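You operate a simulated robot arm through the tools that you are given. There is no shell and no other tool. Be economical: measure what you need, move in short steps, check, and stop when the job is done.

You run a simulated two-armed robot. Do the job below in one go: nothing can be reset, and whatever is moved stays where it is left.

JOB
Clamp the two grey housings from the orange tray in the fixture and run the trial machine.
Fine: one run only, after both clamps are shut; both screws end driven home.

It is judged by the outcome, as a careful person would: the job done as asked, and still so three seconds after it is handed in. It fails if anything else is knocked over, pushed out of place, dropped, spilled or broken.

ROBOT AND FRAMES
Two 6-joint arms with two-finger parallel grippers on one trunk, on a base that drives. Base frame: it is fixed to the floor where the robot stands at the start and does not move with it; the origin is under the middle of the robot, x ahead of it, y to its left, z up. Readings come in m, rad, newtons and seconds.
The left shoulder is at the start at [0.06, 0.141, 0.924], the right one opposite. With the tool pointing down near the work surface each hand reaches from about 0.28 to 0.7 m from the robot's upright axis, wherever it stands, measured 20 degrees to its own side. Places, roughly: nest by the red clamp of the grey fixture [0.6, -0.2, 0.8]; nest by the yellow clamp of the grey fixture [0.6, -0.1, 0.8]; red clamp of the black fixture [0.5, -1.1, 0.2]; red clamp of the grey fixture [0.6, -0.2, 0.8]; start button of the trial machine [0.5, -0.4, 0.7]; trial machine [0.8, -0.1, 0.7]; yellow clamp of the black fixture [0.5, -0.9, 0.2]; yellow clamp of the grey fixture [0.6, -0.1, 0.8]. Payload 3.43 kg a hand.
Tool frame (each hand has its own): the origin (TCP) lies between the finger pads and is the grasp point; the fingertips stand 0.03 m ahead of it; z points along the fingers, y is the line along which they close. The gripper opens to 0.094 m. The fingers are 0.028 m wide and 0.01 m thick; the gripper's body (0.05 by 0.096 m) begins 0.055 m behind the TCP.
Orientation is that of the tool frame in the base frame, as a unit quaternion [x, y, z, w]. With the fingers straight down and closing along the base's y, the tool's x points along the base's -x, its y along +y and its z along -z.

CONTROLS
- The arms move only by the tool nudge_tool. It takes "left_rows", "right_rows" or both (then of equal length, played together; a hand with none holds still); each is a list of rows, each an object (a shift or turn left out is 0, a gripper value left out holds the last) with "angular": the turn, a rotation vector about the tool's x, y, z in rad, a list of three; "dp": the shift along the tool's x, y, z in mm, a list of three; "jaw": the finger opening in mm, from 0 to 94. In form: [{"angular": [wx, wy, wz], "dp": [dx, dy, dz], "jaw": jaw}, ...]. A call has 1 to 20 rows; each row shifts and turns the commanded pose from where the row before left it, along the tool's axes as they then stand. Rows are played at 5 a second. More than 0.05 m and 0.15 rad between two rows, or a gripper value outside its range, and nothing of the call is played. A pose out of reach is approached as far as the arm can. The call stops where the force on the tool passes 90 N (or 10 N more than at its start, if that is more) or the arm is blocked; 0.2 s more then pass. The fingers move at their own pace (about 0.153 m/s each) and stop on an object; they squeeze with about 28 N. The grip force told is the motor's: it shows also when the fingers shut on nothing. Time passes only in rows, and 0.2 s behind the last, so rows that do not move let the fingers close. It gives the time, the measured TCP pose, the force on the tool (base axes), the opening and the grip force at its end, in the units of the frame above (readings bear some noise), with the torque about the TCP (base axes, N m) and any sound that the robot's microphone picked up, and new pictures: "show" is both (left out), scene, wrist or none (wrist: the cameras of the hands that moved).
- Cameras (640 x 400 px; columns grow to the right, rows downward): "scene" is now at [0.1112, -0.0115, 1.5195]; the picture's right is [-0.30, -0.95, -0.00], its down [-0.79, 0.25, -0.56] and it looks along [0.53, -0.17, -0.83] (base axes); focal length 278 px, centre (320, 200). "left" rides on the left gripper at [0.076, -0.014, -0.102] in its tool frame; the picture's right is [0.18, 0.98, 0.00], its down [-0.75, 0.14, -0.64] and it looks along [-0.63, 0.12, 0.77] (tool axes); focal length 243 px, centre (320, 200). "right" rides on the right gripper at [0.076, 0.014, -0.102] in its tool frame; the picture's right is [-0.18, 0.98, 0.00], its down [-0.75, -0.14, -0.64] and it looks along [-0.63, -0.12, 0.77] (tool axes); focal length 243 px, centre (320, 200). There is no depth. A picture from a camera that has moved, and an enlarged one, comes with that camera's place and axes in the base frame and with its lens. The place of the scene camera against the robot may be out by one fixed shift of up to 0.025 m in any direction.
- raise_lower(by): slides the trunk up (or, below 0, down) by that many m; the arms and the scene camera ride with it, the base frame stays. It gives what a move gives, with no picture.
- roll_base(legs): drives the robot by 1 to 6 legs, each [ahead, left, turn to the left] in m, m and rad, along the robot's own axes; the way and the turn of a leg run together, so that a leg with both is an arc; at most 1.5 m and 3.142 rad a leg. The arms and the cameras ride along, it lands a little off, and it stops where it bumps. It gives what a move gives, and a new picture of the scene camera.
- pan_tilt(pan, tilt): turns the head with the scene camera to pan (to the left, within 1.501 rad either way) and tilt (down, from -0.506 to 1.204), counted from straight ahead of the robot. It gives what a move gives, and a new picture of the scene camera.
- close_up(camera, box): a new picture of the part [left, top, right, bottom] of that camera's present view, enlarged. It takes no simulated time.
- job_done(): hands the job in; it is judged then, once.

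Go step by step. Nothing tells you exact positions but the pictures and the camera data: compare them with the known pose of the tool, close in by small moves and look again before you grip or let go. The budget is 120 turns and 260 pictures, counting those below and the enlarged ones. Unless the task says otherwise, let go and move clear before handing in, and close with one line.

The tools are called after "Call:" as name(argument=value, ...) on one line, values as JSON. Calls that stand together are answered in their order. nudge_tool: Moves the arms, as the interface text tells. Its arguments: {"type":"object","properties":{"left_rows":{"type":"array","items":{"type":"object","properties":{"angular":{"type":"array","items":{"type":"number"}},"dp":{"type":"array","items":{"type":"number"}},"jaw":{"type":"number"}}}},"right_rows":{"type":"array","items":{"type":"object","properties":{"angular":{"type":"array","items":{"type":"number"}},"dp":{"type":"array","items":{"type":"number"}},"jaw":{"type":"number"}}}},"show":{"type":"string","enum":["both","scene","wrist","none"]}},"required":[]} The other tools are called the same way: raise_lower (by) slides the trunk up or down; roll_base (legs) drives the base; pan_tilt (pan, tilt) turns the head that bears the scene camera; close_up (camera, box) takes an enlarged picture of a part of a camera's view; job_done () hands the job in.

At the start:

```text
time: 0.0
left_tcp_pos: [0.3495, 0.0319, 1.1593]
left_tcp_rot: [0.0, 1.0, -0.001, 0.0]
left_force: [0.7, 0.1, 0.2]
left_ft_torque: [0.0, -0.01, -0.01]
left_width: 0.0939
left_gripper_force: 0.2
right_tcp_pos: [0.4028, -0.2643, 1.1298]
right_tcp_rot: [0.0, 1.0, 0.0, 0.0]
right_force: [1.5, -0.4, 1.3]
right_ft_torque: [-0.01, -0.01, -0.02]
right_width: 0.0945
right_gripper_force: 0.1
trunk travel left (down, up): [-0.5, 0.09]
robot x, y, heading: [0.0019, -0.0039, 0.002]
head pan, tilt: [-0.309, 0.977]
```

scene: 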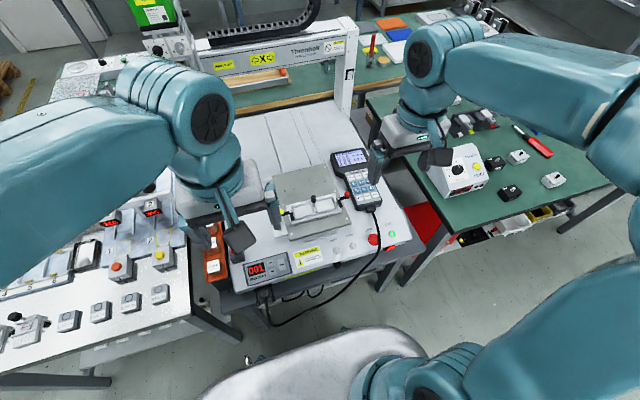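
right: 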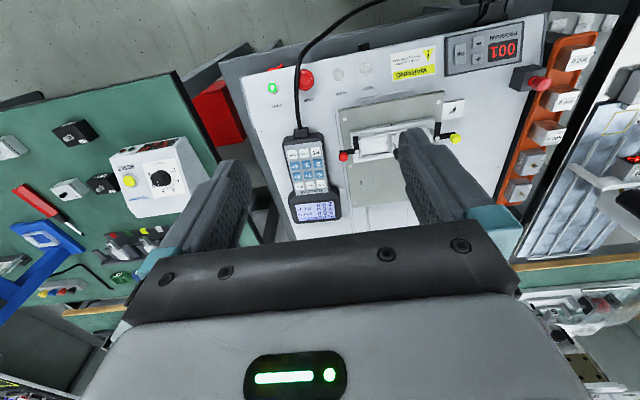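
left: 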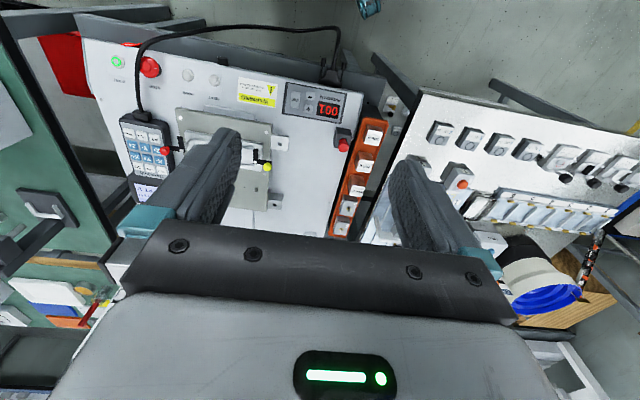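

I see the trial machine with the grey fixture ahead, and an orange tray on its left side with several parts in it. I'll enlarge the fixture and the tray from several cameras before moving.

Call:
close_up(camera="right", box=[320, 20, 640, 220])

Call:
close_up(camera="left", box=[80, 40, 400, 240])

Call:
close_up(camera="scene", box=[190, 130, 430, 300])

```text
2.00 times, centred on (480, 120) of right
camera zoom: at [0.3272, -0.2508, 1.2332], right [0.18, 0.98, 0.0], down [0.75, -0.14, 0.64], along [0.63, -0.12, -0.77], focal length 485 px, centre (0, 360)
```

zoom: 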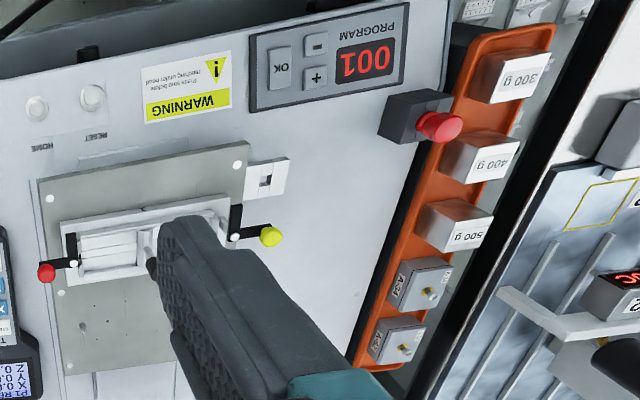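

```text
2.00 times, centred on (240, 140) of left
camera zoom: at [0.2734, 0.0177, 1.2617], right [-0.18, 0.98, 0.0], down [0.75, 0.14, 0.64], along [0.63, 0.12, -0.77], focal length 485 px, centre (480, 320)
```

zoom: 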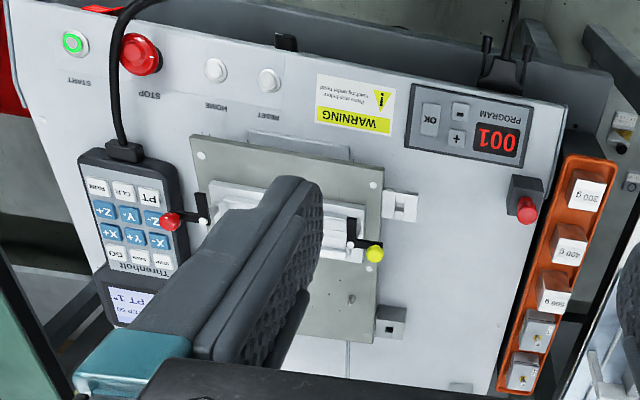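

```text
2.35 times, centred on (310, 215) of scene
camera zoom: at [0.1112, -0.0115, 1.5195], right [-0.3, -0.95, 0.0], down [-0.79, 0.25, -0.56], along [0.53, -0.17, -0.83], focal length 653 px, centre (344, 165)
```

zoom: 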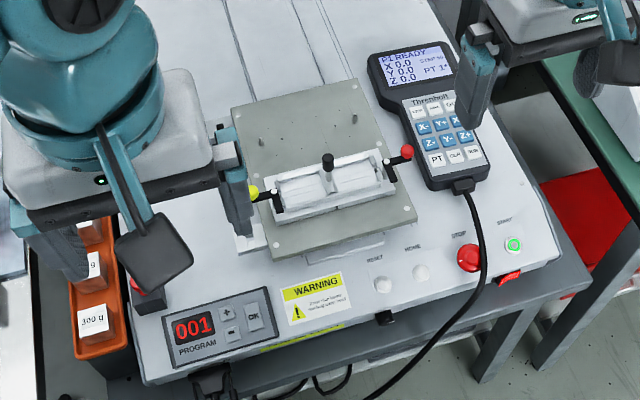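

The tray holds three weights and two small grey housings with brass screws (A-31/A-32?), roughly at [0.80, 0.19, 0.72]. I'll enlarge the tray's housings, the nests and the controls more.

Call:
close_up(camera="right", box=[490, 130, 570, 210])

Call:
close_up(camera="scene", box=[255, 170, 365, 250])

Call:
close_up(camera="scene", box=[320, 140, 420, 210])

Call:
pan_tilt(pan=0.3, tilt=0.75)

```text
5.00 times, centred on (530, 170) of right
camera zoom: at [0.3272, -0.2508, 1.2332], right [0.18, 0.98, 0.0], down [0.75, -0.14, 0.64], along [0.63, -0.12, -0.77], focal length 1213 px, centre (-730, 350)
```

zoom: 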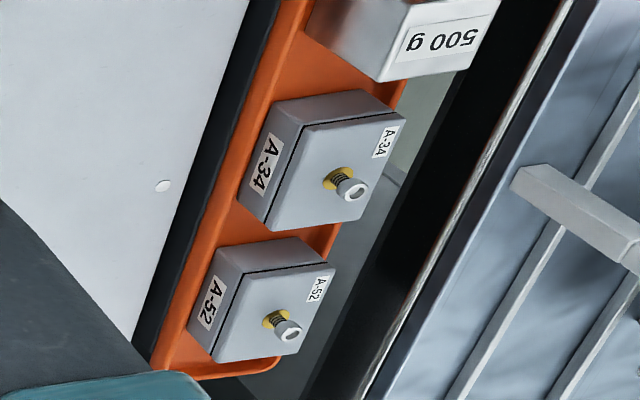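

```text
5.00 times, centred on (310, 210) of scene
camera zoom: at [0.1112, -0.0115, 1.5195], right [-0.3, -0.95, 0.0], down [-0.79, 0.25, -0.56], along [0.53, -0.17, -0.83], focal length 1388 px, centre (370, 150)
```

zoom: 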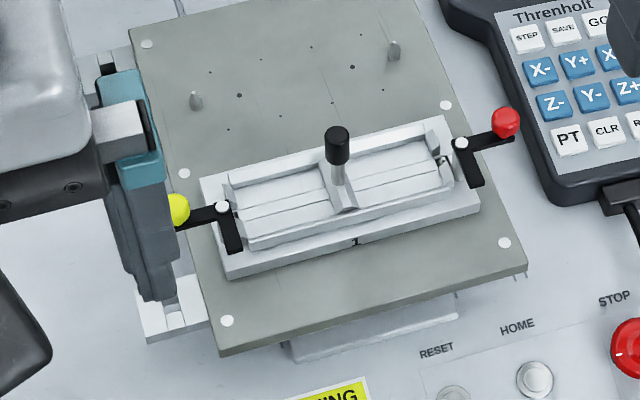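

```text
5.71 times, centred on (370, 175) of scene
camera zoom: at [0.1112, -0.0115, 1.5195], right [-0.3, -0.95, 0.0], down [-0.79, 0.25, -0.56], along [0.53, -0.17, -0.83], focal length 1587 px, centre (34, 343)
```

zoom: 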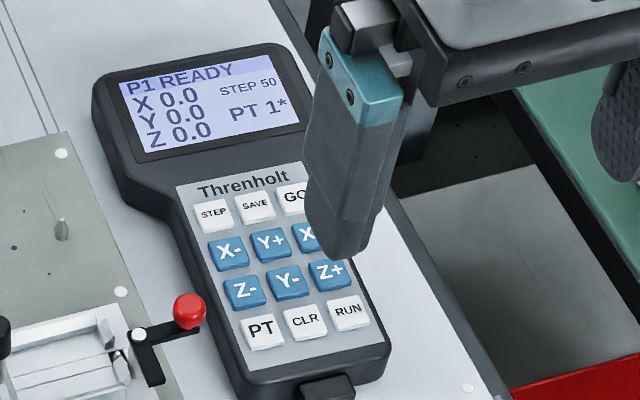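

```text
time: 1.0
left_tcp_pos: [0.3521, 0.0325, 1.1583]
left_tcp_rot: [0.0, 1.0, 0.0, 0.0]
left_force: [0.7, -0.1, 0.0]
left_ft_torque: [0.0, 0.0, -0.03]
left_width: 0.0944
left_gripper_force: 0.1
right_tcp_pos: [0.4033, -0.2654, 1.1307]
right_tcp_rot: [0.0, 1.0, 0.0, 0.0]
right_force: [-0.6, 0.3, 0.3]
right_ft_torque: [-0.01, -0.01, 0.0]
right_width: 0.0943
right_gripper_force: 0.0
trunk travel left (down, up): [-0.5, 0.09]
robot x, y, heading: [0.0007, -0.001, 0.003]
head pan, tilt: [0.3, 0.75]
camera scene: at [0.1231, 0.0345, 1.5369], right [0.29, -0.96, 0.0], down [-0.65, -0.2, -0.73], along [0.7, 0.22, -0.68], focal length 278 px, centre (320, 200)
```

scene: 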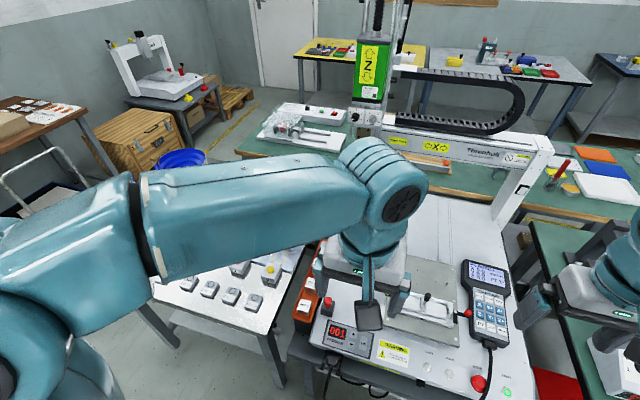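

The housings are labelled A-34 and A-52, each with a label on the lid and one on the side. I'll look around for instructions on programs or for other cues before touching anything.

Call:
pan_tilt(pan=-0.4, tilt=0.4)

Call:
close_up(camera="scene", box=[160, 20, 480, 220])

Call:
pan_tilt(pan=-1.0, tilt=0.8)

Call:
close_up(camera="scene", box=[160, 100, 480, 300])

Call:
pan_tilt(pan=0.9, tilt=0.7)

Call:
close_up(camera="left", box=[400, 80, 640, 330])

```text
time: 2.1
left_tcp_pos: [0.3506, 0.0322, 1.159]
left_tcp_rot: [-0.001, 1.0, 0.0, 0.0]
left_force: [0.7, -0.1, 0.6]
left_ft_torque: [0.0, -0.01, -0.02]
left_width: 0.0941
left_gripper_force: 0.0
right_tcp_pos: [0.4038, -0.265, 1.1286]
right_tcp_rot: [0.0, 1.0, -0.001, -0.001]
right_force: [0.9, -0.2, 0.1]
right_ft_torque: [-0.02, 0.0, -0.02]
right_width: 0.0939
right_gripper_force: 0.1
trunk travel left (down, up): [-0.5, 0.09]
robot x, y, heading: [0.0002, 0.0011, 0.0]
head pan, tilt: [-0.4, 0.4]
camera scene: at [0.1296, -0.0261, 1.568], right [-0.39, -0.92, 0.0], down [-0.36, 0.15, -0.92], along [0.85, -0.36, -0.39], focal length 278 px, centre (320, 200)
```

scene: 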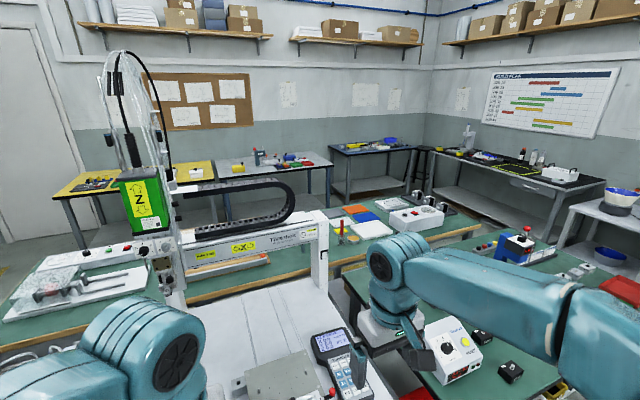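

```text
2.00 times, centred on (320, 120) of scene
camera zoom: at [0.1296, -0.0261, 1.568], right [-0.39, -0.92, 0.0], down [-0.36, 0.15, -0.92], along [0.85, -0.36, -0.39], focal length 555 px, centre (320, 360)
```

zoom: 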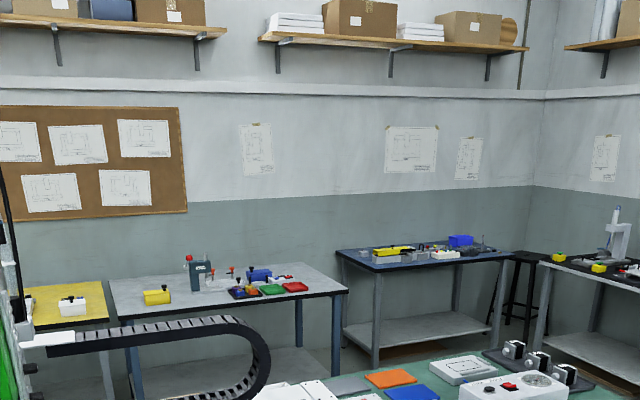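

```text
time: 3.1
left_tcp_pos: [0.3505, 0.0332, 1.1586]
left_tcp_rot: [0.0, 1.0, -0.001, 0.0]
left_force: [0.1, 0.1, -0.5]
left_ft_torque: [-0.01, 0.04, 0.03]
left_width: 0.094
left_gripper_force: 0.0
right_tcp_pos: [0.4035, -0.2633, 1.1306]
right_tcp_rot: [0.0, 1.0, 0.0, 0.0]
right_force: [-0.2, 0.0, 0.1]
right_ft_torque: [0.01, -0.02, -0.01]
right_width: 0.0937
right_gripper_force: 0.1
trunk travel left (down, up): [-0.5, 0.09]
robot x, y, heading: [0.0002, 0.0019, 0.001]
head pan, tilt: [-1.0, 0.799]
camera scene: at [0.0878, -0.0578, 1.533], right [-0.84, -0.54, 0.0], down [-0.39, 0.6, -0.7], along [0.38, -0.59, -0.72], focal length 278 px, centre (320, 200)
```

scene: 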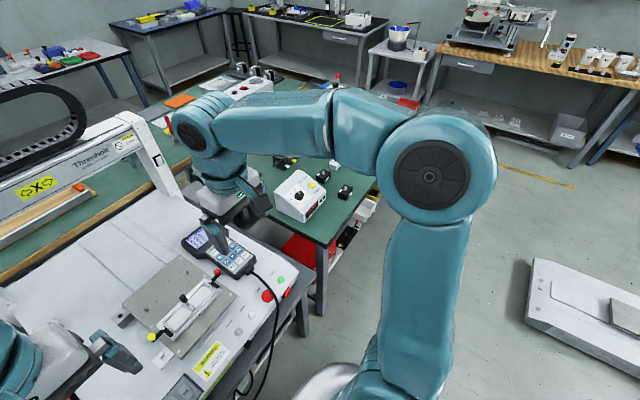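

```text
2.00 times, centred on (320, 200) of scene
camera zoom: at [0.0878, -0.0578, 1.533], right [-0.84, -0.54, 0.0], down [-0.39, 0.6, -0.7], along [0.38, -0.59, -0.72], focal length 555 px, centre (320, 200)
```

zoom: 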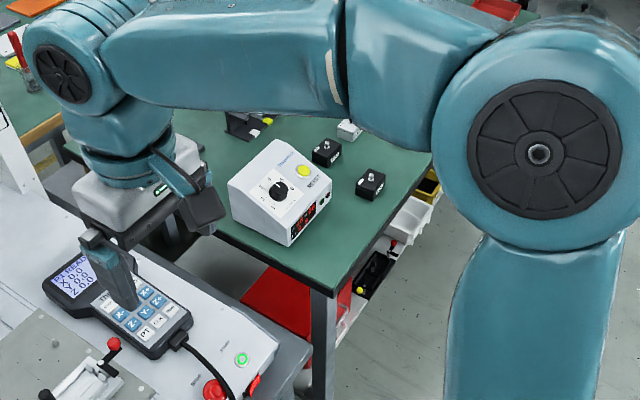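

```text
time: 5.0
left_tcp_pos: [0.35, 0.0321, 1.1591]
left_tcp_rot: [0.001, 1.0, 0.0, 0.0]
left_force: [0.0, -0.4, 0.2]
left_ft_torque: [-0.01, 0.02, 0.01]
left_width: 0.094
left_gripper_force: 0.1
right_tcp_pos: [0.4039, -0.2641, 1.1297]
right_tcp_rot: [0.0, 1.0, 0.0, -0.001]
right_force: [-0.4, -0.2, -0.7]
right_ft_torque: [0.01, 0.02, 0.0]
right_width: 0.0938
right_gripper_force: 0.1
trunk travel left (down, up): [-0.5, 0.09]
robot x, y, heading: [-0.0023, -0.0021, -0.002]
head pan, tilt: [0.901, 0.7]
camera scene: at [0.0968, 0.0766, 1.5412], right [0.78, -0.62, 0.0], down [-0.4, -0.5, -0.76], along [0.48, 0.6, -0.64], focal length 278 px, centre (320, 200)
```

scene: 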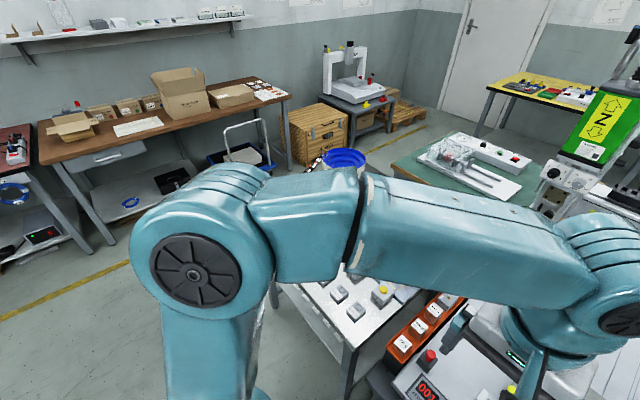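

```text
1.60 times, centred on (520, 205) of left
camera zoom: at [0.2738, 0.0177, 1.2615], right [-0.18, 0.98, 0.0], down [0.75, 0.14, 0.64], along [0.63, 0.12, -0.77], focal length 388 px, centre (0, 192)
```

zoom: 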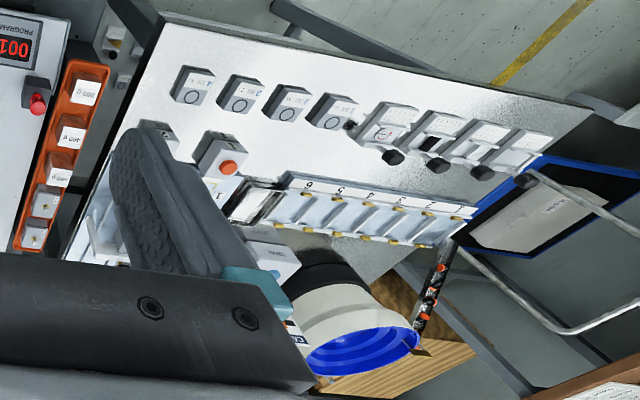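

Nothing obvious about programs beyond "P1 READY" and "001"; the machine is square to the base axes, with knobs at x≈0.58. The tray is at y≈0.19, with the housings at x≈0.74 and 0.80, beyond easy reach, so I'll look down to see how far the base can go forward.

Call:
pan_tilt(pan=0.0, tilt=1.2)

Call:
pan_tilt(pan=0.7, tilt=1.2)

```text
time: 6.2
left_tcp_pos: [0.3513, 0.032, 1.1582]
left_tcp_rot: [0.0, 1.0, 0.0, 0.001]
left_force: [-0.5, 0.0, -1.2]
left_ft_torque: [0.01, -0.01, 0.02]
left_width: 0.0941
left_gripper_force: 0.1
right_tcp_pos: [0.4034, -0.2643, 1.1291]
right_tcp_rot: [0.0, 1.0, 0.0, 0.0]
right_force: [-0.3, 0.2, -0.2]
right_ft_torque: [0.01, 0.01, 0.0]
right_width: 0.0939
right_gripper_force: 0.2
trunk travel left (down, up): [-0.5, 0.09]
robot x, y, heading: [0.0023, -0.0032, 0.0]
head pan, tilt: [0.0, 1.201]
camera scene: at [0.0999, 0.0101, 1.5053], right [0.0, -1.0, 0.0], down [-0.93, 0.0, -0.36], along [0.36, 0.0, -0.93], focal length 278 px, centre (320, 200)
```

scene: 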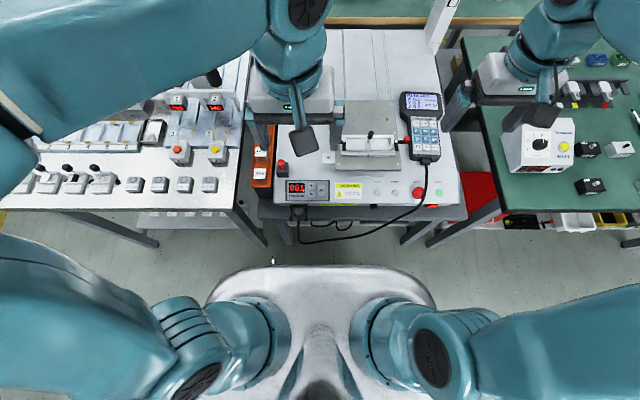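

```text
time: 7.2
left_tcp_pos: [0.3506, 0.0332, 1.1593]
left_tcp_rot: [0.0, 1.0, 0.0, 0.0]
left_force: [0.1, 0.4, 0.6]
left_ft_torque: [0.0, -0.02, 0.0]
left_width: 0.094
left_gripper_force: 0.0
right_tcp_pos: [0.4034, -0.2651, 1.1296]
right_tcp_rot: [0.001, 1.0, 0.0, 0.0]
right_force: [0.4, -0.5, -1.2]
right_ft_torque: [-0.02, 0.01, 0.03]
right_width: 0.0943
right_gripper_force: 0.0
trunk travel left (down, up): [-0.5, 0.09]
robot x, y, heading: [-0.001, -0.0003, -0.001]
head pan, tilt: [0.7, 1.201]
camera scene: at [0.0868, 0.046, 1.5052], right [0.64, -0.77, 0.0], down [-0.71, -0.6, -0.36], along [0.28, 0.23, -0.93], focal length 278 px, centre (320, 200)
```

scene: 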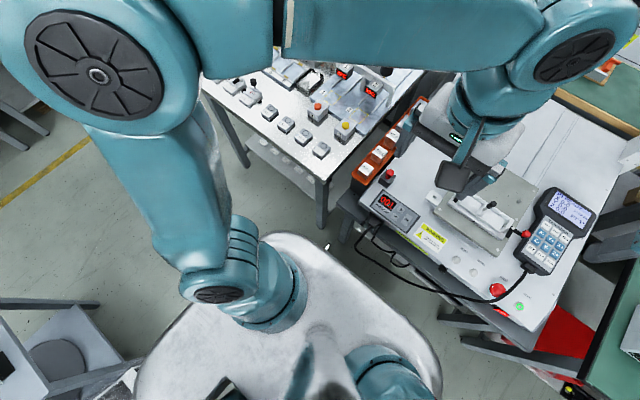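

The robot's base front is at x≈0.27 and the table and bench legs stand at x≥0.42, so I can go ahead about 0.11 m and left a bit. I'll drive there with the arms high.

Call:
roll_base(legs=[[0.11, 0.04, 0]])

Call:
pan_tilt(pan=0.0, tilt=1.2)

```text
time: 9.3
left_tcp_pos: [0.4604, 0.0705, 1.1571]
left_tcp_rot: [0.001, 1.0, 0.001, -0.001]
left_force: [-1.1, -0.1, 0.3]
left_ft_torque: [-0.02, 0.02, 0.02]
left_width: 0.0942
left_gripper_force: 0.0
right_tcp_pos: [0.514, -0.225, 1.1289]
right_tcp_rot: [0.0, 1.0, 0.001, 0.0]
right_force: [-0.2, 0.3, 0.0]
right_ft_torque: [0.02, 0.0, 0.01]
right_width: 0.0939
right_gripper_force: 0.0
trunk travel left (down, up): [-0.5, 0.09]
robot x, y, heading: [0.1096, 0.0427, 0.001]
head pan, tilt: [0.7, 1.201]
camera scene: at [0.1995, 0.0864, 1.5052], right [0.65, -0.76, 0.0], down [-0.71, -0.6, -0.36], along [0.28, 0.23, -0.93], focal length 278 px, centre (320, 200)
```

scene: 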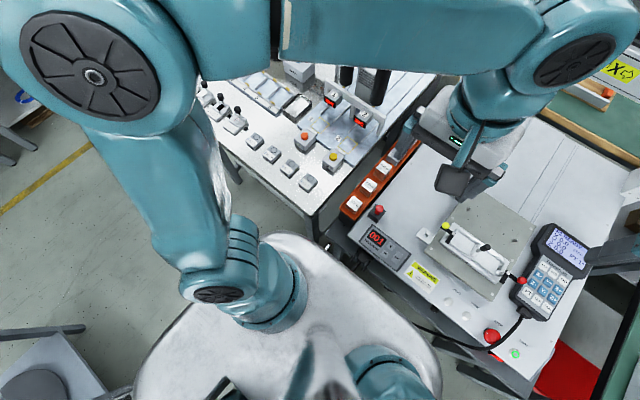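

```text
time: 10.3
left_tcp_pos: [0.46, 0.07, 1.1588]
left_tcp_rot: [0.0, 1.0, -0.001, 0.0]
left_force: [0.3, 0.4, -0.4]
left_ft_torque: [0.03, -0.01, 0.03]
left_width: 0.0939
left_gripper_force: 0.0
right_tcp_pos: [0.5131, -0.2255, 1.1288]
right_tcp_rot: [0.0, 1.0, 0.0, 0.0]
right_force: [-0.3, 0.0, -0.2]
right_ft_torque: [0.0, 0.0, 0.02]
right_width: 0.0939
right_gripper_force: 0.1
trunk travel left (down, up): [-0.5, 0.09]
robot x, y, heading: [0.1056, 0.0405, -0.0]
head pan, tilt: [0.0, 1.201]
camera scene: at [0.2123, 0.0499, 1.5051], right [0.0, -1.0, 0.0], down [-0.93, 0.0, -0.36], along [0.36, 0.0, -0.93], focal length 278 px, centre (320, 200)
```

scene: 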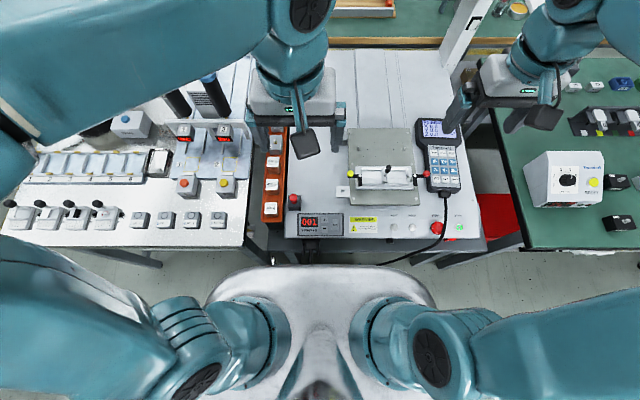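

There is still clearance ahead. I'll bring the left hand over the near part of the tray to see the housings closely.

Call:
nudge_tool(left_rows=[{"dp": [-27, 20, 27]}, {"dp": [-27, 20, 27]}, {"dp": [-27, 20, 27]}, {"dp": [-27, 20, 27]}, {"dp": [-27, 20, 27]}, {"dp": [-25, 20, 25]}], show="both")

Call:
close_up(camera="left", box=[240, 100, 400, 200])

Call:
close_up(camera="scene", box=[330, 110, 470, 250])

```text
time: 11.7
left_tcp_pos: [0.6208, 0.1908, 0.9957]
left_tcp_rot: [0.001, 1.0, 0.0, 0.0]
left_force: [-0.7, 0.1, -1.3]
left_ft_torque: [0.0, 0.04, 0.02]
left_width: 0.0941
left_gripper_force: 0.0
right_tcp_pos: [0.5137, -0.2239, 1.1295]
right_tcp_rot: [0.001, 1.0, 0.0, -0.001]
right_force: [0.5, 0.5, -0.3]
right_ft_torque: [-0.02, 0.04, 0.0]
right_width: 0.0938
right_gripper_force: 0.1
trunk travel left (down, up): [-0.5, 0.09]
robot x, y, heading: [0.11, 0.0372, 0.004]
head pan, tilt: [0.0, 1.201]
camera scene: at [0.214, 0.0516, 1.505], right [0.0, -1.0, 0.0], down [-0.93, 0.0, -0.36], along [0.36, 0.0, -0.93], focal length 278 px, centre (320, 200)
camera left: at [0.5443, 0.177, 1.0996], right [-0.18, 0.98, 0.0], down [0.75, 0.14, 0.64], along [0.63, 0.12, -0.77], focal length 243 px, centre (320, 200)
```

scene: 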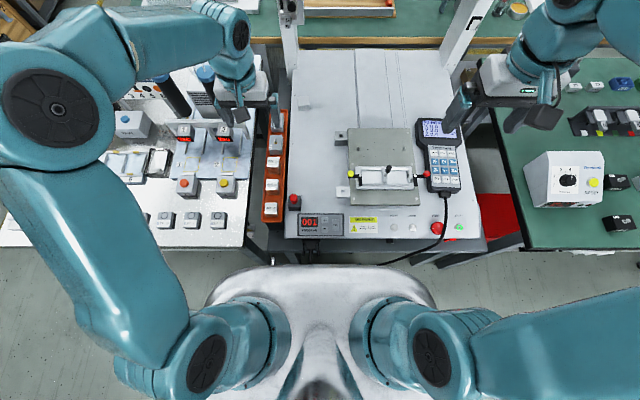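
left: 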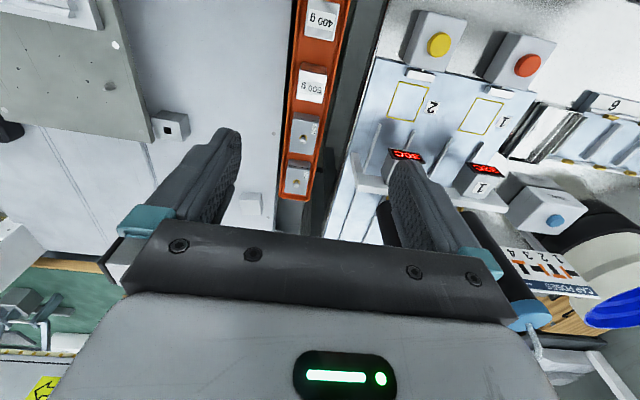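

```text
4.00 times, centred on (320, 150) of left
camera zoom: at [0.5443, 0.177, 1.0996], right [-0.18, 0.98, 0.0], down [0.75, 0.14, 0.64], along [0.63, 0.12, -0.77], focal length 970 px, centre (320, 400)
```

zoom: 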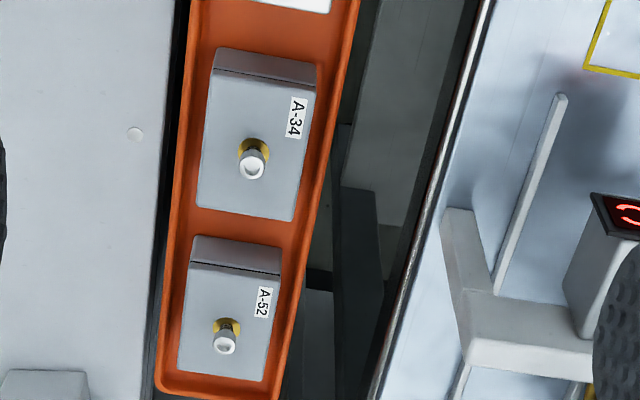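

```text
2.86 times, centred on (400, 180) of scene
camera zoom: at [0.214, 0.0516, 1.505], right [0.0, -1.0, 0.0], down [-0.93, 0.0, -0.36], along [0.36, 0.0, -0.93], focal length 793 px, centre (91, 257)
```

zoom: 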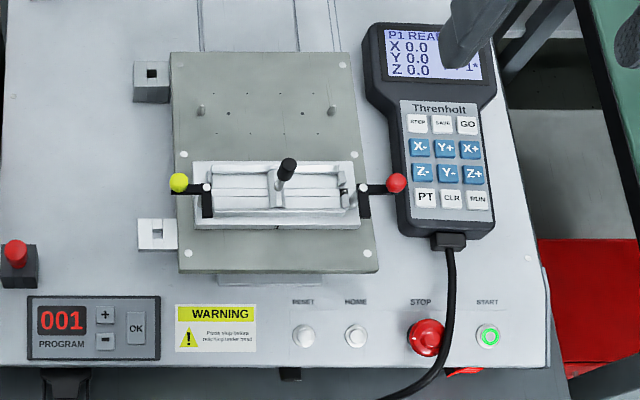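

The housings' lid tops are at z≈0.742, with screws at about (0.717, 0.183) and (0.802, 0.184), long side (≈56 mm) along x, ≈40 mm wide. The nests look long along y, so the housings must be turned by 90°; I'll bring the right hand over the fixture to study nests and clamps.

Call:
nudge_tool(right_rows=[{"dp": [0, 25, 40]}, {"dp": [0, 25, 40]}, {"dp": [0, 25, 40]}, {"dp": [5, 20, 20]}], show="wrist")

Call:
close_up(camera="right", box=[200, 60, 440, 200])

Call:
close_up(camera="left", box=[500, 200, 640, 310])

```text
time: 12.7
left_tcp_pos: [0.6197, 0.1901, 0.9979]
left_tcp_rot: [0.0, 1.0, 0.0, 0.0]
left_force: [0.3, 0.1, -1.0]
left_ft_torque: [-0.01, -0.01, 0.03]
left_width: 0.0942
left_gripper_force: 0.0
right_tcp_pos: [0.5081, -0.13, 0.9901]
right_tcp_rot: [-0.001, 1.0, -0.001, 0.0]
right_force: [0.4, 0.1, 0.3]
right_ft_torque: [-0.02, 0.01, -0.02]
right_width: 0.0942
right_gripper_force: 0.1
trunk travel left (down, up): [-0.5, 0.09]
robot x, y, heading: [0.1129, 0.0403, 0.002]
head pan, tilt: [0.0, 1.201]
camera right: at [0.4318, -0.1157, 1.0933], right [0.18, 0.98, 0.0], down [0.75, -0.14, 0.64], along [0.63, -0.12, -0.77], focal length 243 px, centre (320, 200)
```

right: 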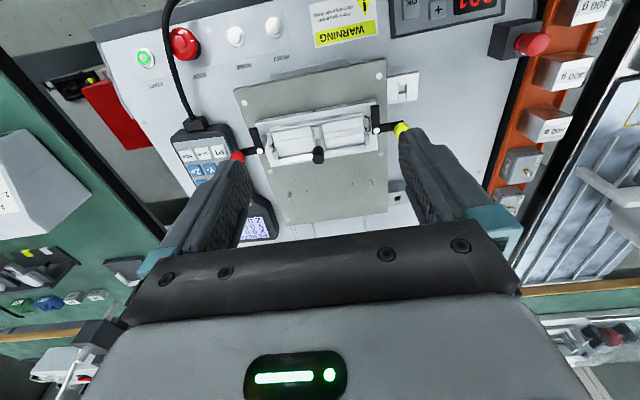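

```text
2.67 times, centred on (320, 130) of right
camera zoom: at [0.4318, -0.1157, 1.0933], right [0.18, 0.98, 0.0], down [0.75, -0.14, 0.64], along [0.63, -0.12, -0.77], focal length 647 px, centre (320, 387)
```

zoom: 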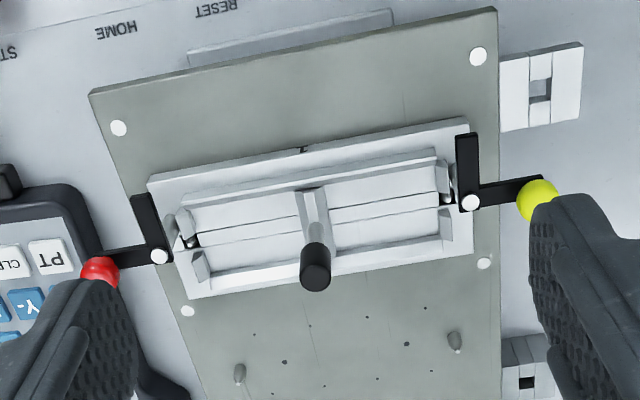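

```text
3.64 times, centred on (570, 255) of left
camera zoom: at [0.5428, 0.1765, 1.1007], right [-0.18, 0.98, 0.0], down [0.75, 0.14, 0.64], along [0.63, 0.12, -0.77], focal length 882 px, centre (-589, 0)
```

zoom: 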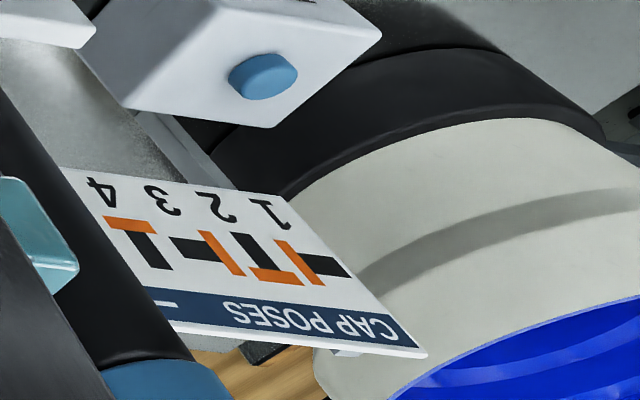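

The nests have a groove along the middle, corner tabs and something dark at their outer ends, and there is a black-topped post between them. I'll enlarge these further to learn the keying.

Call:
close_up(camera="right", box=[255, 110, 325, 165])

Call:
close_up(camera="right", box=[315, 95, 385, 150])

Call:
close_up(camera="left", box=[280, 100, 330, 205])

Call:
close_up(camera="right", box=[490, 140, 550, 215])

```text
7.27 times, centred on (290, 138) of right
camera zoom: at [0.4318, -0.1157, 1.0933], right [0.18, 0.98, 0.0], down [0.75, -0.14, 0.64], along [0.63, -0.12, -0.77], focal length 1764 px, centre (538, 654)
```

zoom: 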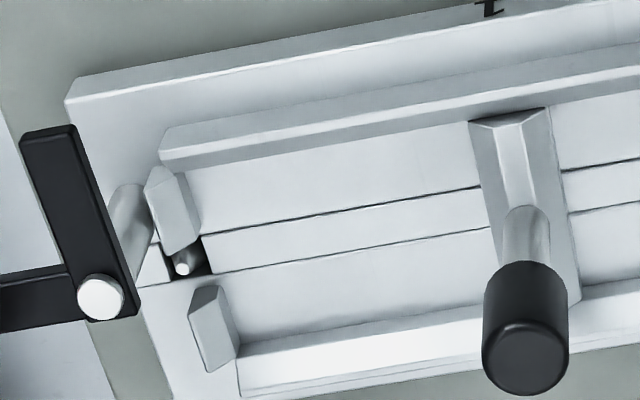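

```text
7.27 times, centred on (350, 122) of right
camera zoom: at [0.4318, -0.1157, 1.0933], right [0.18, 0.98, 0.0], down [0.75, -0.14, 0.64], along [0.63, -0.12, -0.77], focal length 1764 px, centre (102, 764)
```

zoom: 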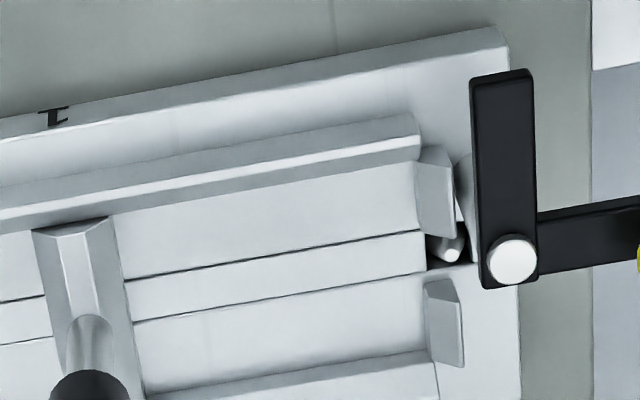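

```text
3.81 times, centred on (305, 152) of left
camera zoom: at [0.5428, 0.1765, 1.1007], right [-0.18, 0.98, 0.0], down [0.75, 0.14, 0.64], along [0.63, 0.12, -0.77], focal length 924 px, centre (377, 381)
```

zoom: 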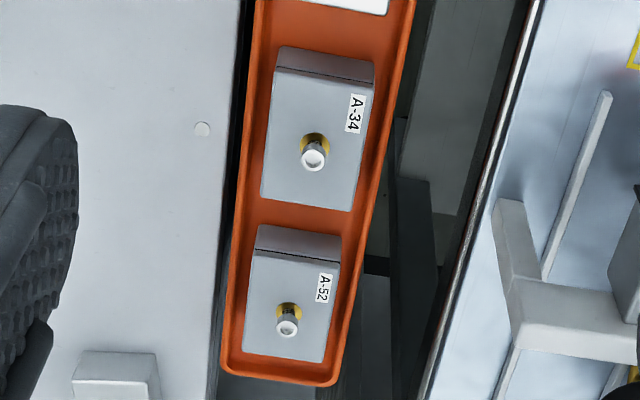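

```text
5.33 times, centred on (520, 178) of right
camera zoom: at [0.4318, -0.1157, 1.0933], right [0.18, 0.98, 0.0], down [0.75, -0.14, 0.64], along [0.63, -0.12, -0.77], focal length 1294 px, centre (-747, 320)
```

zoom: 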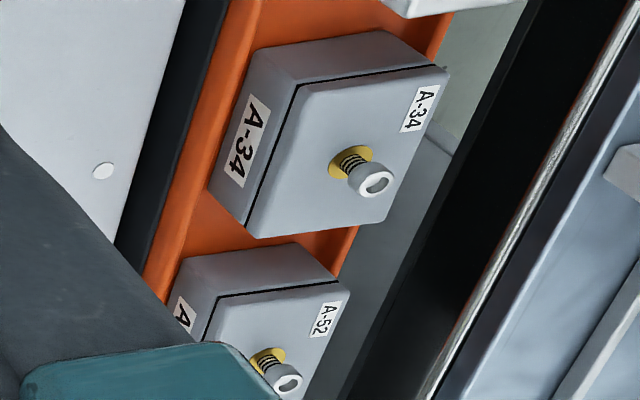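

The screws are centred on the lids, so either half-turn works; the clamps are cam levers pushing a plunger along y against the middle divider, knobs at about (0.573, -0.042, 0.809) and (0.572, -0.254, 0.809). Nest centres are about (0.58, -0.112) and (0.58, -0.183). Now I lower the left hand over A-34 and lift the right hand clear.

Call:
nudge_tool(left_rows=[{"dp": [-30, -2, 38], "jaw": 64}, {"dp": [-32, -2, 40]}, {"dp": [-32, -3, 37]}, {"dp": [0, 0, 33]}], right_rows=[{"dp": [0, -30, -35]}, {"dp": [20, -40, -20]}, {"dp": [20, -40, -20]}, {"dp": [0, -40, 0]}], show="wrist")

Call:
close_up(camera="left", box=[220, 30, 420, 190])

```text
refused: row 2 steps farther than a row can; nothing moved
```

```text
2.50 times, centred on (320, 110) of left
camera zoom: at [0.5428, 0.1765, 1.1007], right [-0.18, 0.98, 0.0], down [0.75, 0.14, 0.64], along [0.63, 0.12, -0.77], focal length 606 px, centre (320, 425)
```

zoom: 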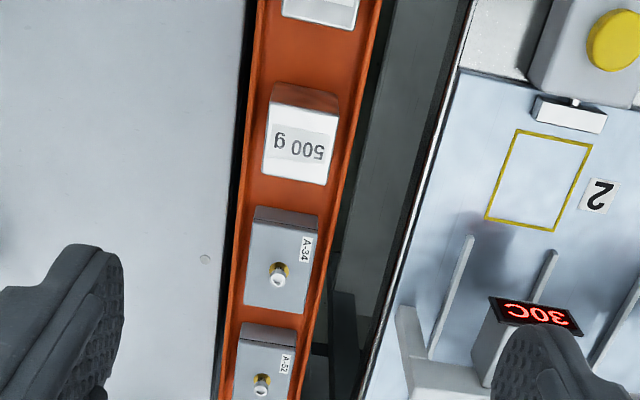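

A row was too long; nothing moved. I'll repeat it with shorter rows, still going above A-34 while the right hand clears.

Call:
nudge_tool(left_rows=[{"dp": [-25, -2, 30], "jaw": 64}, {"dp": [-25, -2, 30]}, {"dp": [-25, -2, 30]}, {"dp": [-19, -1, 30]}, {"dp": [0, 0, 28]}], right_rows=[{"dp": [0, -30, -30]}, {"dp": [10, -35, -20]}, {"dp": [10, -35, -20]}, {"dp": [10, -35, -20]}, {"dp": [0, -20, 0]}], show="wrist")

Call:
close_up(camera="left", box=[220, 30, 420, 190])

```text
time: 13.9
left_tcp_pos: [0.7138, 0.1847, 0.8514]
left_tcp_rot: [0.0, 1.0, -0.001, 0.0]
left_force: [-0.1, -1.3, 0.7]
left_ft_torque: [0.01, 0.02, -0.01]
left_width: 0.0641
left_gripper_force: 0.1
right_tcp_pos: [0.4766, -0.2864, 1.0792]
right_tcp_rot: [-0.001, 1.0, 0.0, -0.001]
right_force: [0.8, 0.2, 0.4]
right_ft_torque: [-0.03, -0.04, -0.03]
right_width: 0.0941
right_gripper_force: 0.1
trunk travel left (down, up): [-0.5, 0.09]
robot x, y, heading: [0.1132, 0.0394, 0.0]
head pan, tilt: [0.0, 1.201]
camera right: at [0.4017, -0.2721, 1.1835], right [0.18, 0.98, 0.0], down [0.75, -0.14, 0.64], along [0.63, -0.12, -0.77], focal length 243 px, centre (320, 200)
camera left: at [0.6361, 0.1702, 0.9529], right [-0.18, 0.98, 0.0], down [0.75, 0.14, 0.64], along [0.63, 0.12, -0.77], focal length 243 px, centre (320, 200)
```

right: 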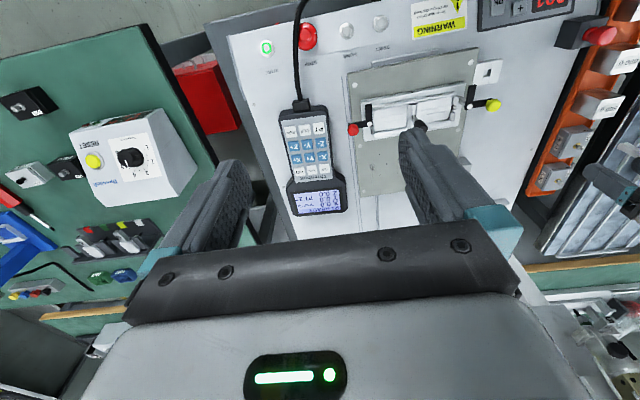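
left: 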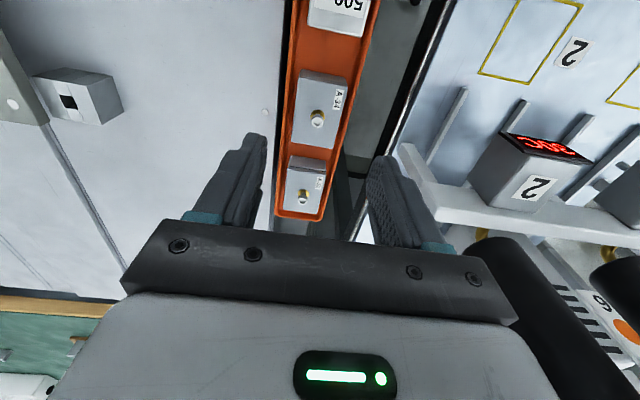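

```text
2.50 times, centred on (320, 110) of left
camera zoom: at [0.6361, 0.1702, 0.9529], right [-0.18, 0.98, 0.0], down [0.75, 0.14, 0.64], along [0.63, 0.12, -0.77], focal length 606 px, centre (320, 425)
```

zoom: 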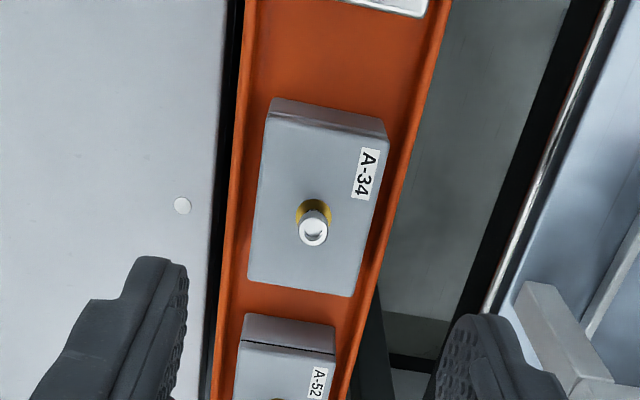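

A-34's lid spans about 58 × 38.5 mm, aligned, centred at (0.7145, 0.183), with lid at z≈0.742 and tray floor at about 0.719. I'll grip its upper 10 mm, with tips at z≈0.732, above the tray's rim.

Call:
nudge_tool(left_rows=[{"dp": [-1, -2, 30]}, {"dp": [0, 0, 30]}, {"dp": [0, 0, 20]}, {"dp": [0, 0, 9]}, {}], show="wrist")

Call:
close_up(camera="scene", box=[200, 60, 320, 160])

```text
time: 15.1
left_tcp_pos: [0.7136, 0.1825, 0.7614]
left_tcp_rot: [0.0, 1.0, 0.0, 0.001]
left_force: [0.5, 0.5, 0.9]
left_ft_torque: [0.0, -0.01, -0.04]
left_width: 0.064
left_gripper_force: 0.1
right_tcp_pos: [0.4767, -0.2852, 1.08]
right_tcp_rot: [0.0, 1.0, 0.0, 0.0]
right_force: [0.1, 0.5, -0.2]
right_ft_torque: [0.01, -0.01, 0.01]
right_width: 0.0938
right_gripper_force: 0.1
trunk travel left (down, up): [-0.5, 0.09]
robot x, y, heading: [0.1112, 0.0412, -0.001]
head pan, tilt: [0.0, 1.201]
camera left: at [0.6363, 0.1681, 0.8646], right [-0.18, 0.98, 0.0], down [0.75, 0.14, 0.64], along [0.63, 0.12, -0.77], focal length 243 px, centre (320, 200)
```

left: 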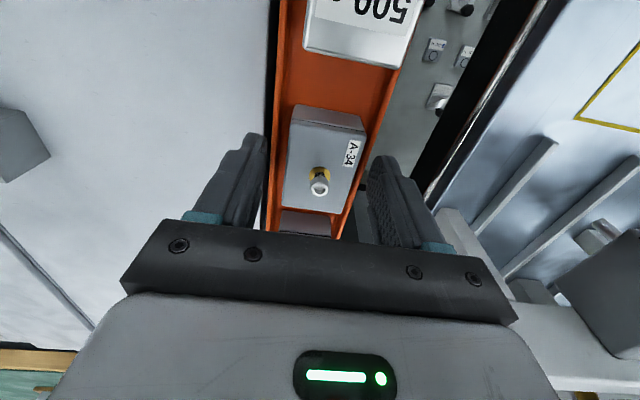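

```text
4.00 times, centred on (260, 110) of scene
camera zoom: at [0.2106, 0.051, 1.5053], right [0.0, -1.0, 0.0], down [-0.93, 0.0, -0.36], along [0.36, 0.0, -0.93], focal length 1111 px, centre (560, 560)
```

zoom: 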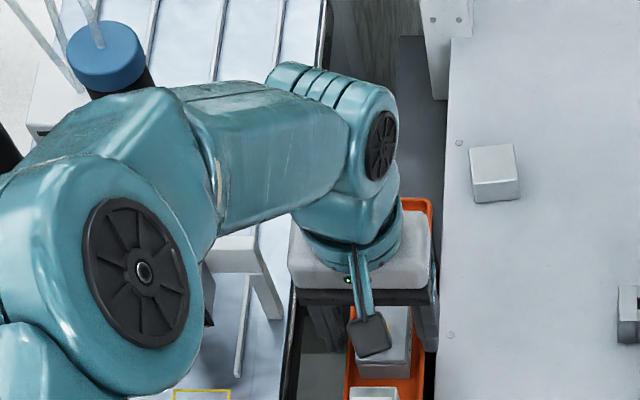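

The fingers straddle A-34. Closing now.

Call:
nudge_tool(left_rows=[{"jaw": 30}, {}, {}], show="wrist")

```text
time: 15.9
left_tcp_pos: [0.7133, 0.1821, 0.7617]
left_tcp_rot: [0.0, 1.0, 0.0, -0.001]
left_force: [0.1, -0.6, -0.2]
left_ft_torque: [0.0, 0.01, 0.01]
left_width: 0.039
left_gripper_force: 28.4
right_tcp_pos: [0.4771, -0.2855, 1.0813]
right_tcp_rot: [0.001, 1.0, -0.001, 0.0]
right_force: [-0.2, -0.3, -0.3]
right_ft_torque: [-0.01, -0.02, 0.02]
right_width: 0.0943
right_gripper_force: 0.0
trunk travel left (down, up): [-0.5, 0.09]
robot x, y, heading: [0.1119, 0.0429, 0.003]
head pan, tilt: [0.0, 1.201]
camera left: at [0.6366, 0.1681, 0.8646], right [-0.18, 0.98, 0.0], down [0.75, 0.14, 0.64], along [0.63, 0.12, -0.77], focal length 243 px, centre (320, 200)
```

left: 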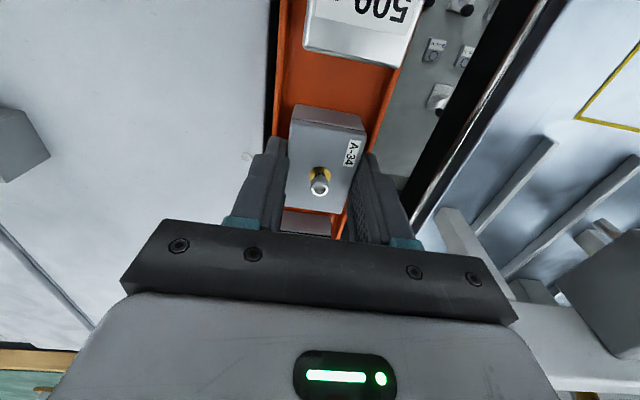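

A-34 is gripped at 39 mm. I'll lift it, carry it towards the fixture and turn it by 90°.

Call:
nudge_tool(left_rows=[{"dp": [0, 0, -20]}, {"dp": [0, 0, -40]}, {"dp": [0, 0, -45]}, {"dp": [0, 0, -45]}, {"dp": [0, 0, -30]}, {"dp": [18, -30, 0]}, {"dp": [18, -35, 0]}, {"dp": [18, -35, 0]}, {"dp": [18, -35, 0]}, {"dp": [18, -35, 0]}, {"dp": [18, -35, 0]}, {"dp": [18, -35, 0]}, {"dp": [7, -20, 0]}], show="wrist")

Call:
nudge_tool(left_rows=[{"angular": [0, 0, 0.1428]}, {"angular": [0, 0, 0.1428]}, {"angular": [0, 0, 0.1428]}, {"angular": [0, 0, 0.1428]}, {"angular": [0, 0, 0.1428]}, {"angular": [0, 0, 0.1428]}, {"angular": [0, 0, 0.1428]}, {"angular": [0, 0, 0.1428]}, {"angular": [0, 0, 0.1428]}, {"angular": [0, 0, 0.1428]}, {"angular": [0, 0, 0.1428]}], show="both")

```text
time: 18.7
left_tcp_pos: [0.5871, -0.073, 0.9437]
left_tcp_rot: [-0.007, 1.0, -0.002, 0.001]
left_force: [-0.1, 0.1, -0.1]
left_ft_torque: [-0.03, 0.02, 0.04]
left_width: 0.0391
left_gripper_force: 27.8
right_tcp_pos: [0.479, -0.2841, 1.0803]
right_tcp_rot: [0.0, 1.0, 0.001, 0.001]
right_force: [0.2, -0.5, -0.5]
right_ft_torque: [-0.01, -0.03, 0.05]
right_width: 0.094
right_gripper_force: 0.0
trunk travel left (down, up): [-0.5, 0.09]
robot x, y, heading: [0.1109, 0.0421, 0.001]
head pan, tilt: [0.0, 1.201]
camera left: at [0.5089, -0.0866, 1.0476], right [-0.2, 0.98, -0.01], down [0.75, 0.16, 0.64], along [0.63, 0.12, -0.77], focal length 243 px, centre (320, 200)
```

left: 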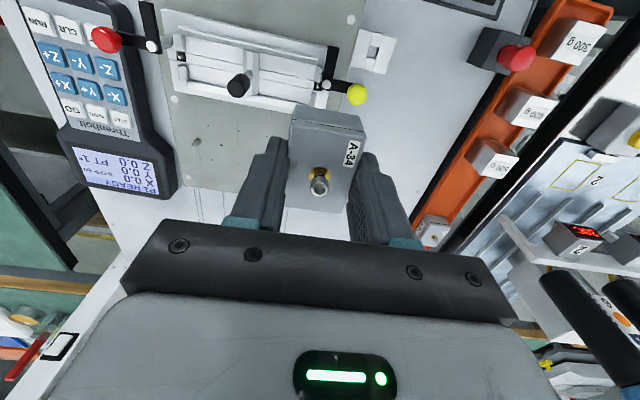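

```text
time: 21.1
left_tcp_pos: [0.5845, -0.072, 0.9415]
left_tcp_rot: [0.703, 0.712, -0.002, 0.001]
left_force: [0.4, -0.2, -0.9]
left_ft_torque: [0.0, -0.02, 0.01]
left_width: 0.039
left_gripper_force: 27.7
right_tcp_pos: [0.4775, -0.2859, 1.08]
right_tcp_rot: [0.0, 1.0, 0.0, -0.001]
right_force: [0.5, 0.6, 0.1]
right_ft_torque: [0.0, -0.02, 0.02]
right_width: 0.0939
right_gripper_force: 0.1
trunk travel left (down, up): [-0.5, 0.09]
robot x, y, heading: [0.1079, 0.0433, 0.004]
head pan, tilt: [0.0, 1.201]
camera scene: at [0.2113, 0.0513, 1.5052], right [0.0, -1.0, 0.0], down [-0.93, 0.0, -0.36], along [0.36, 0.0, -0.93], focal length 278 px, centre (320, 200)
camera left: at [0.5694, 0.0045, 1.0444], right [0.98, 0.2, 0.0], down [0.15, -0.75, 0.64], along [0.12, -0.63, -0.77], focal length 243 px, centre (320, 200)
```

scene: 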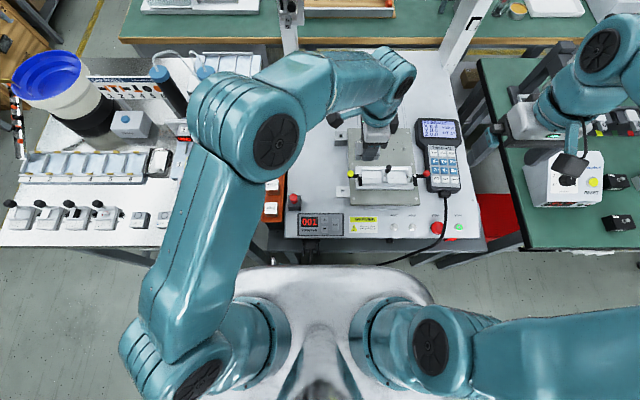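
left: 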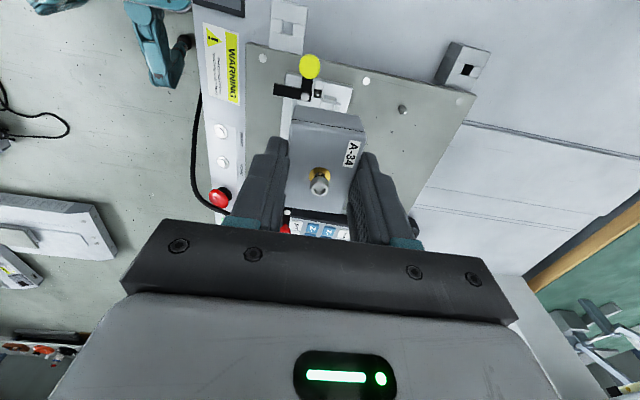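

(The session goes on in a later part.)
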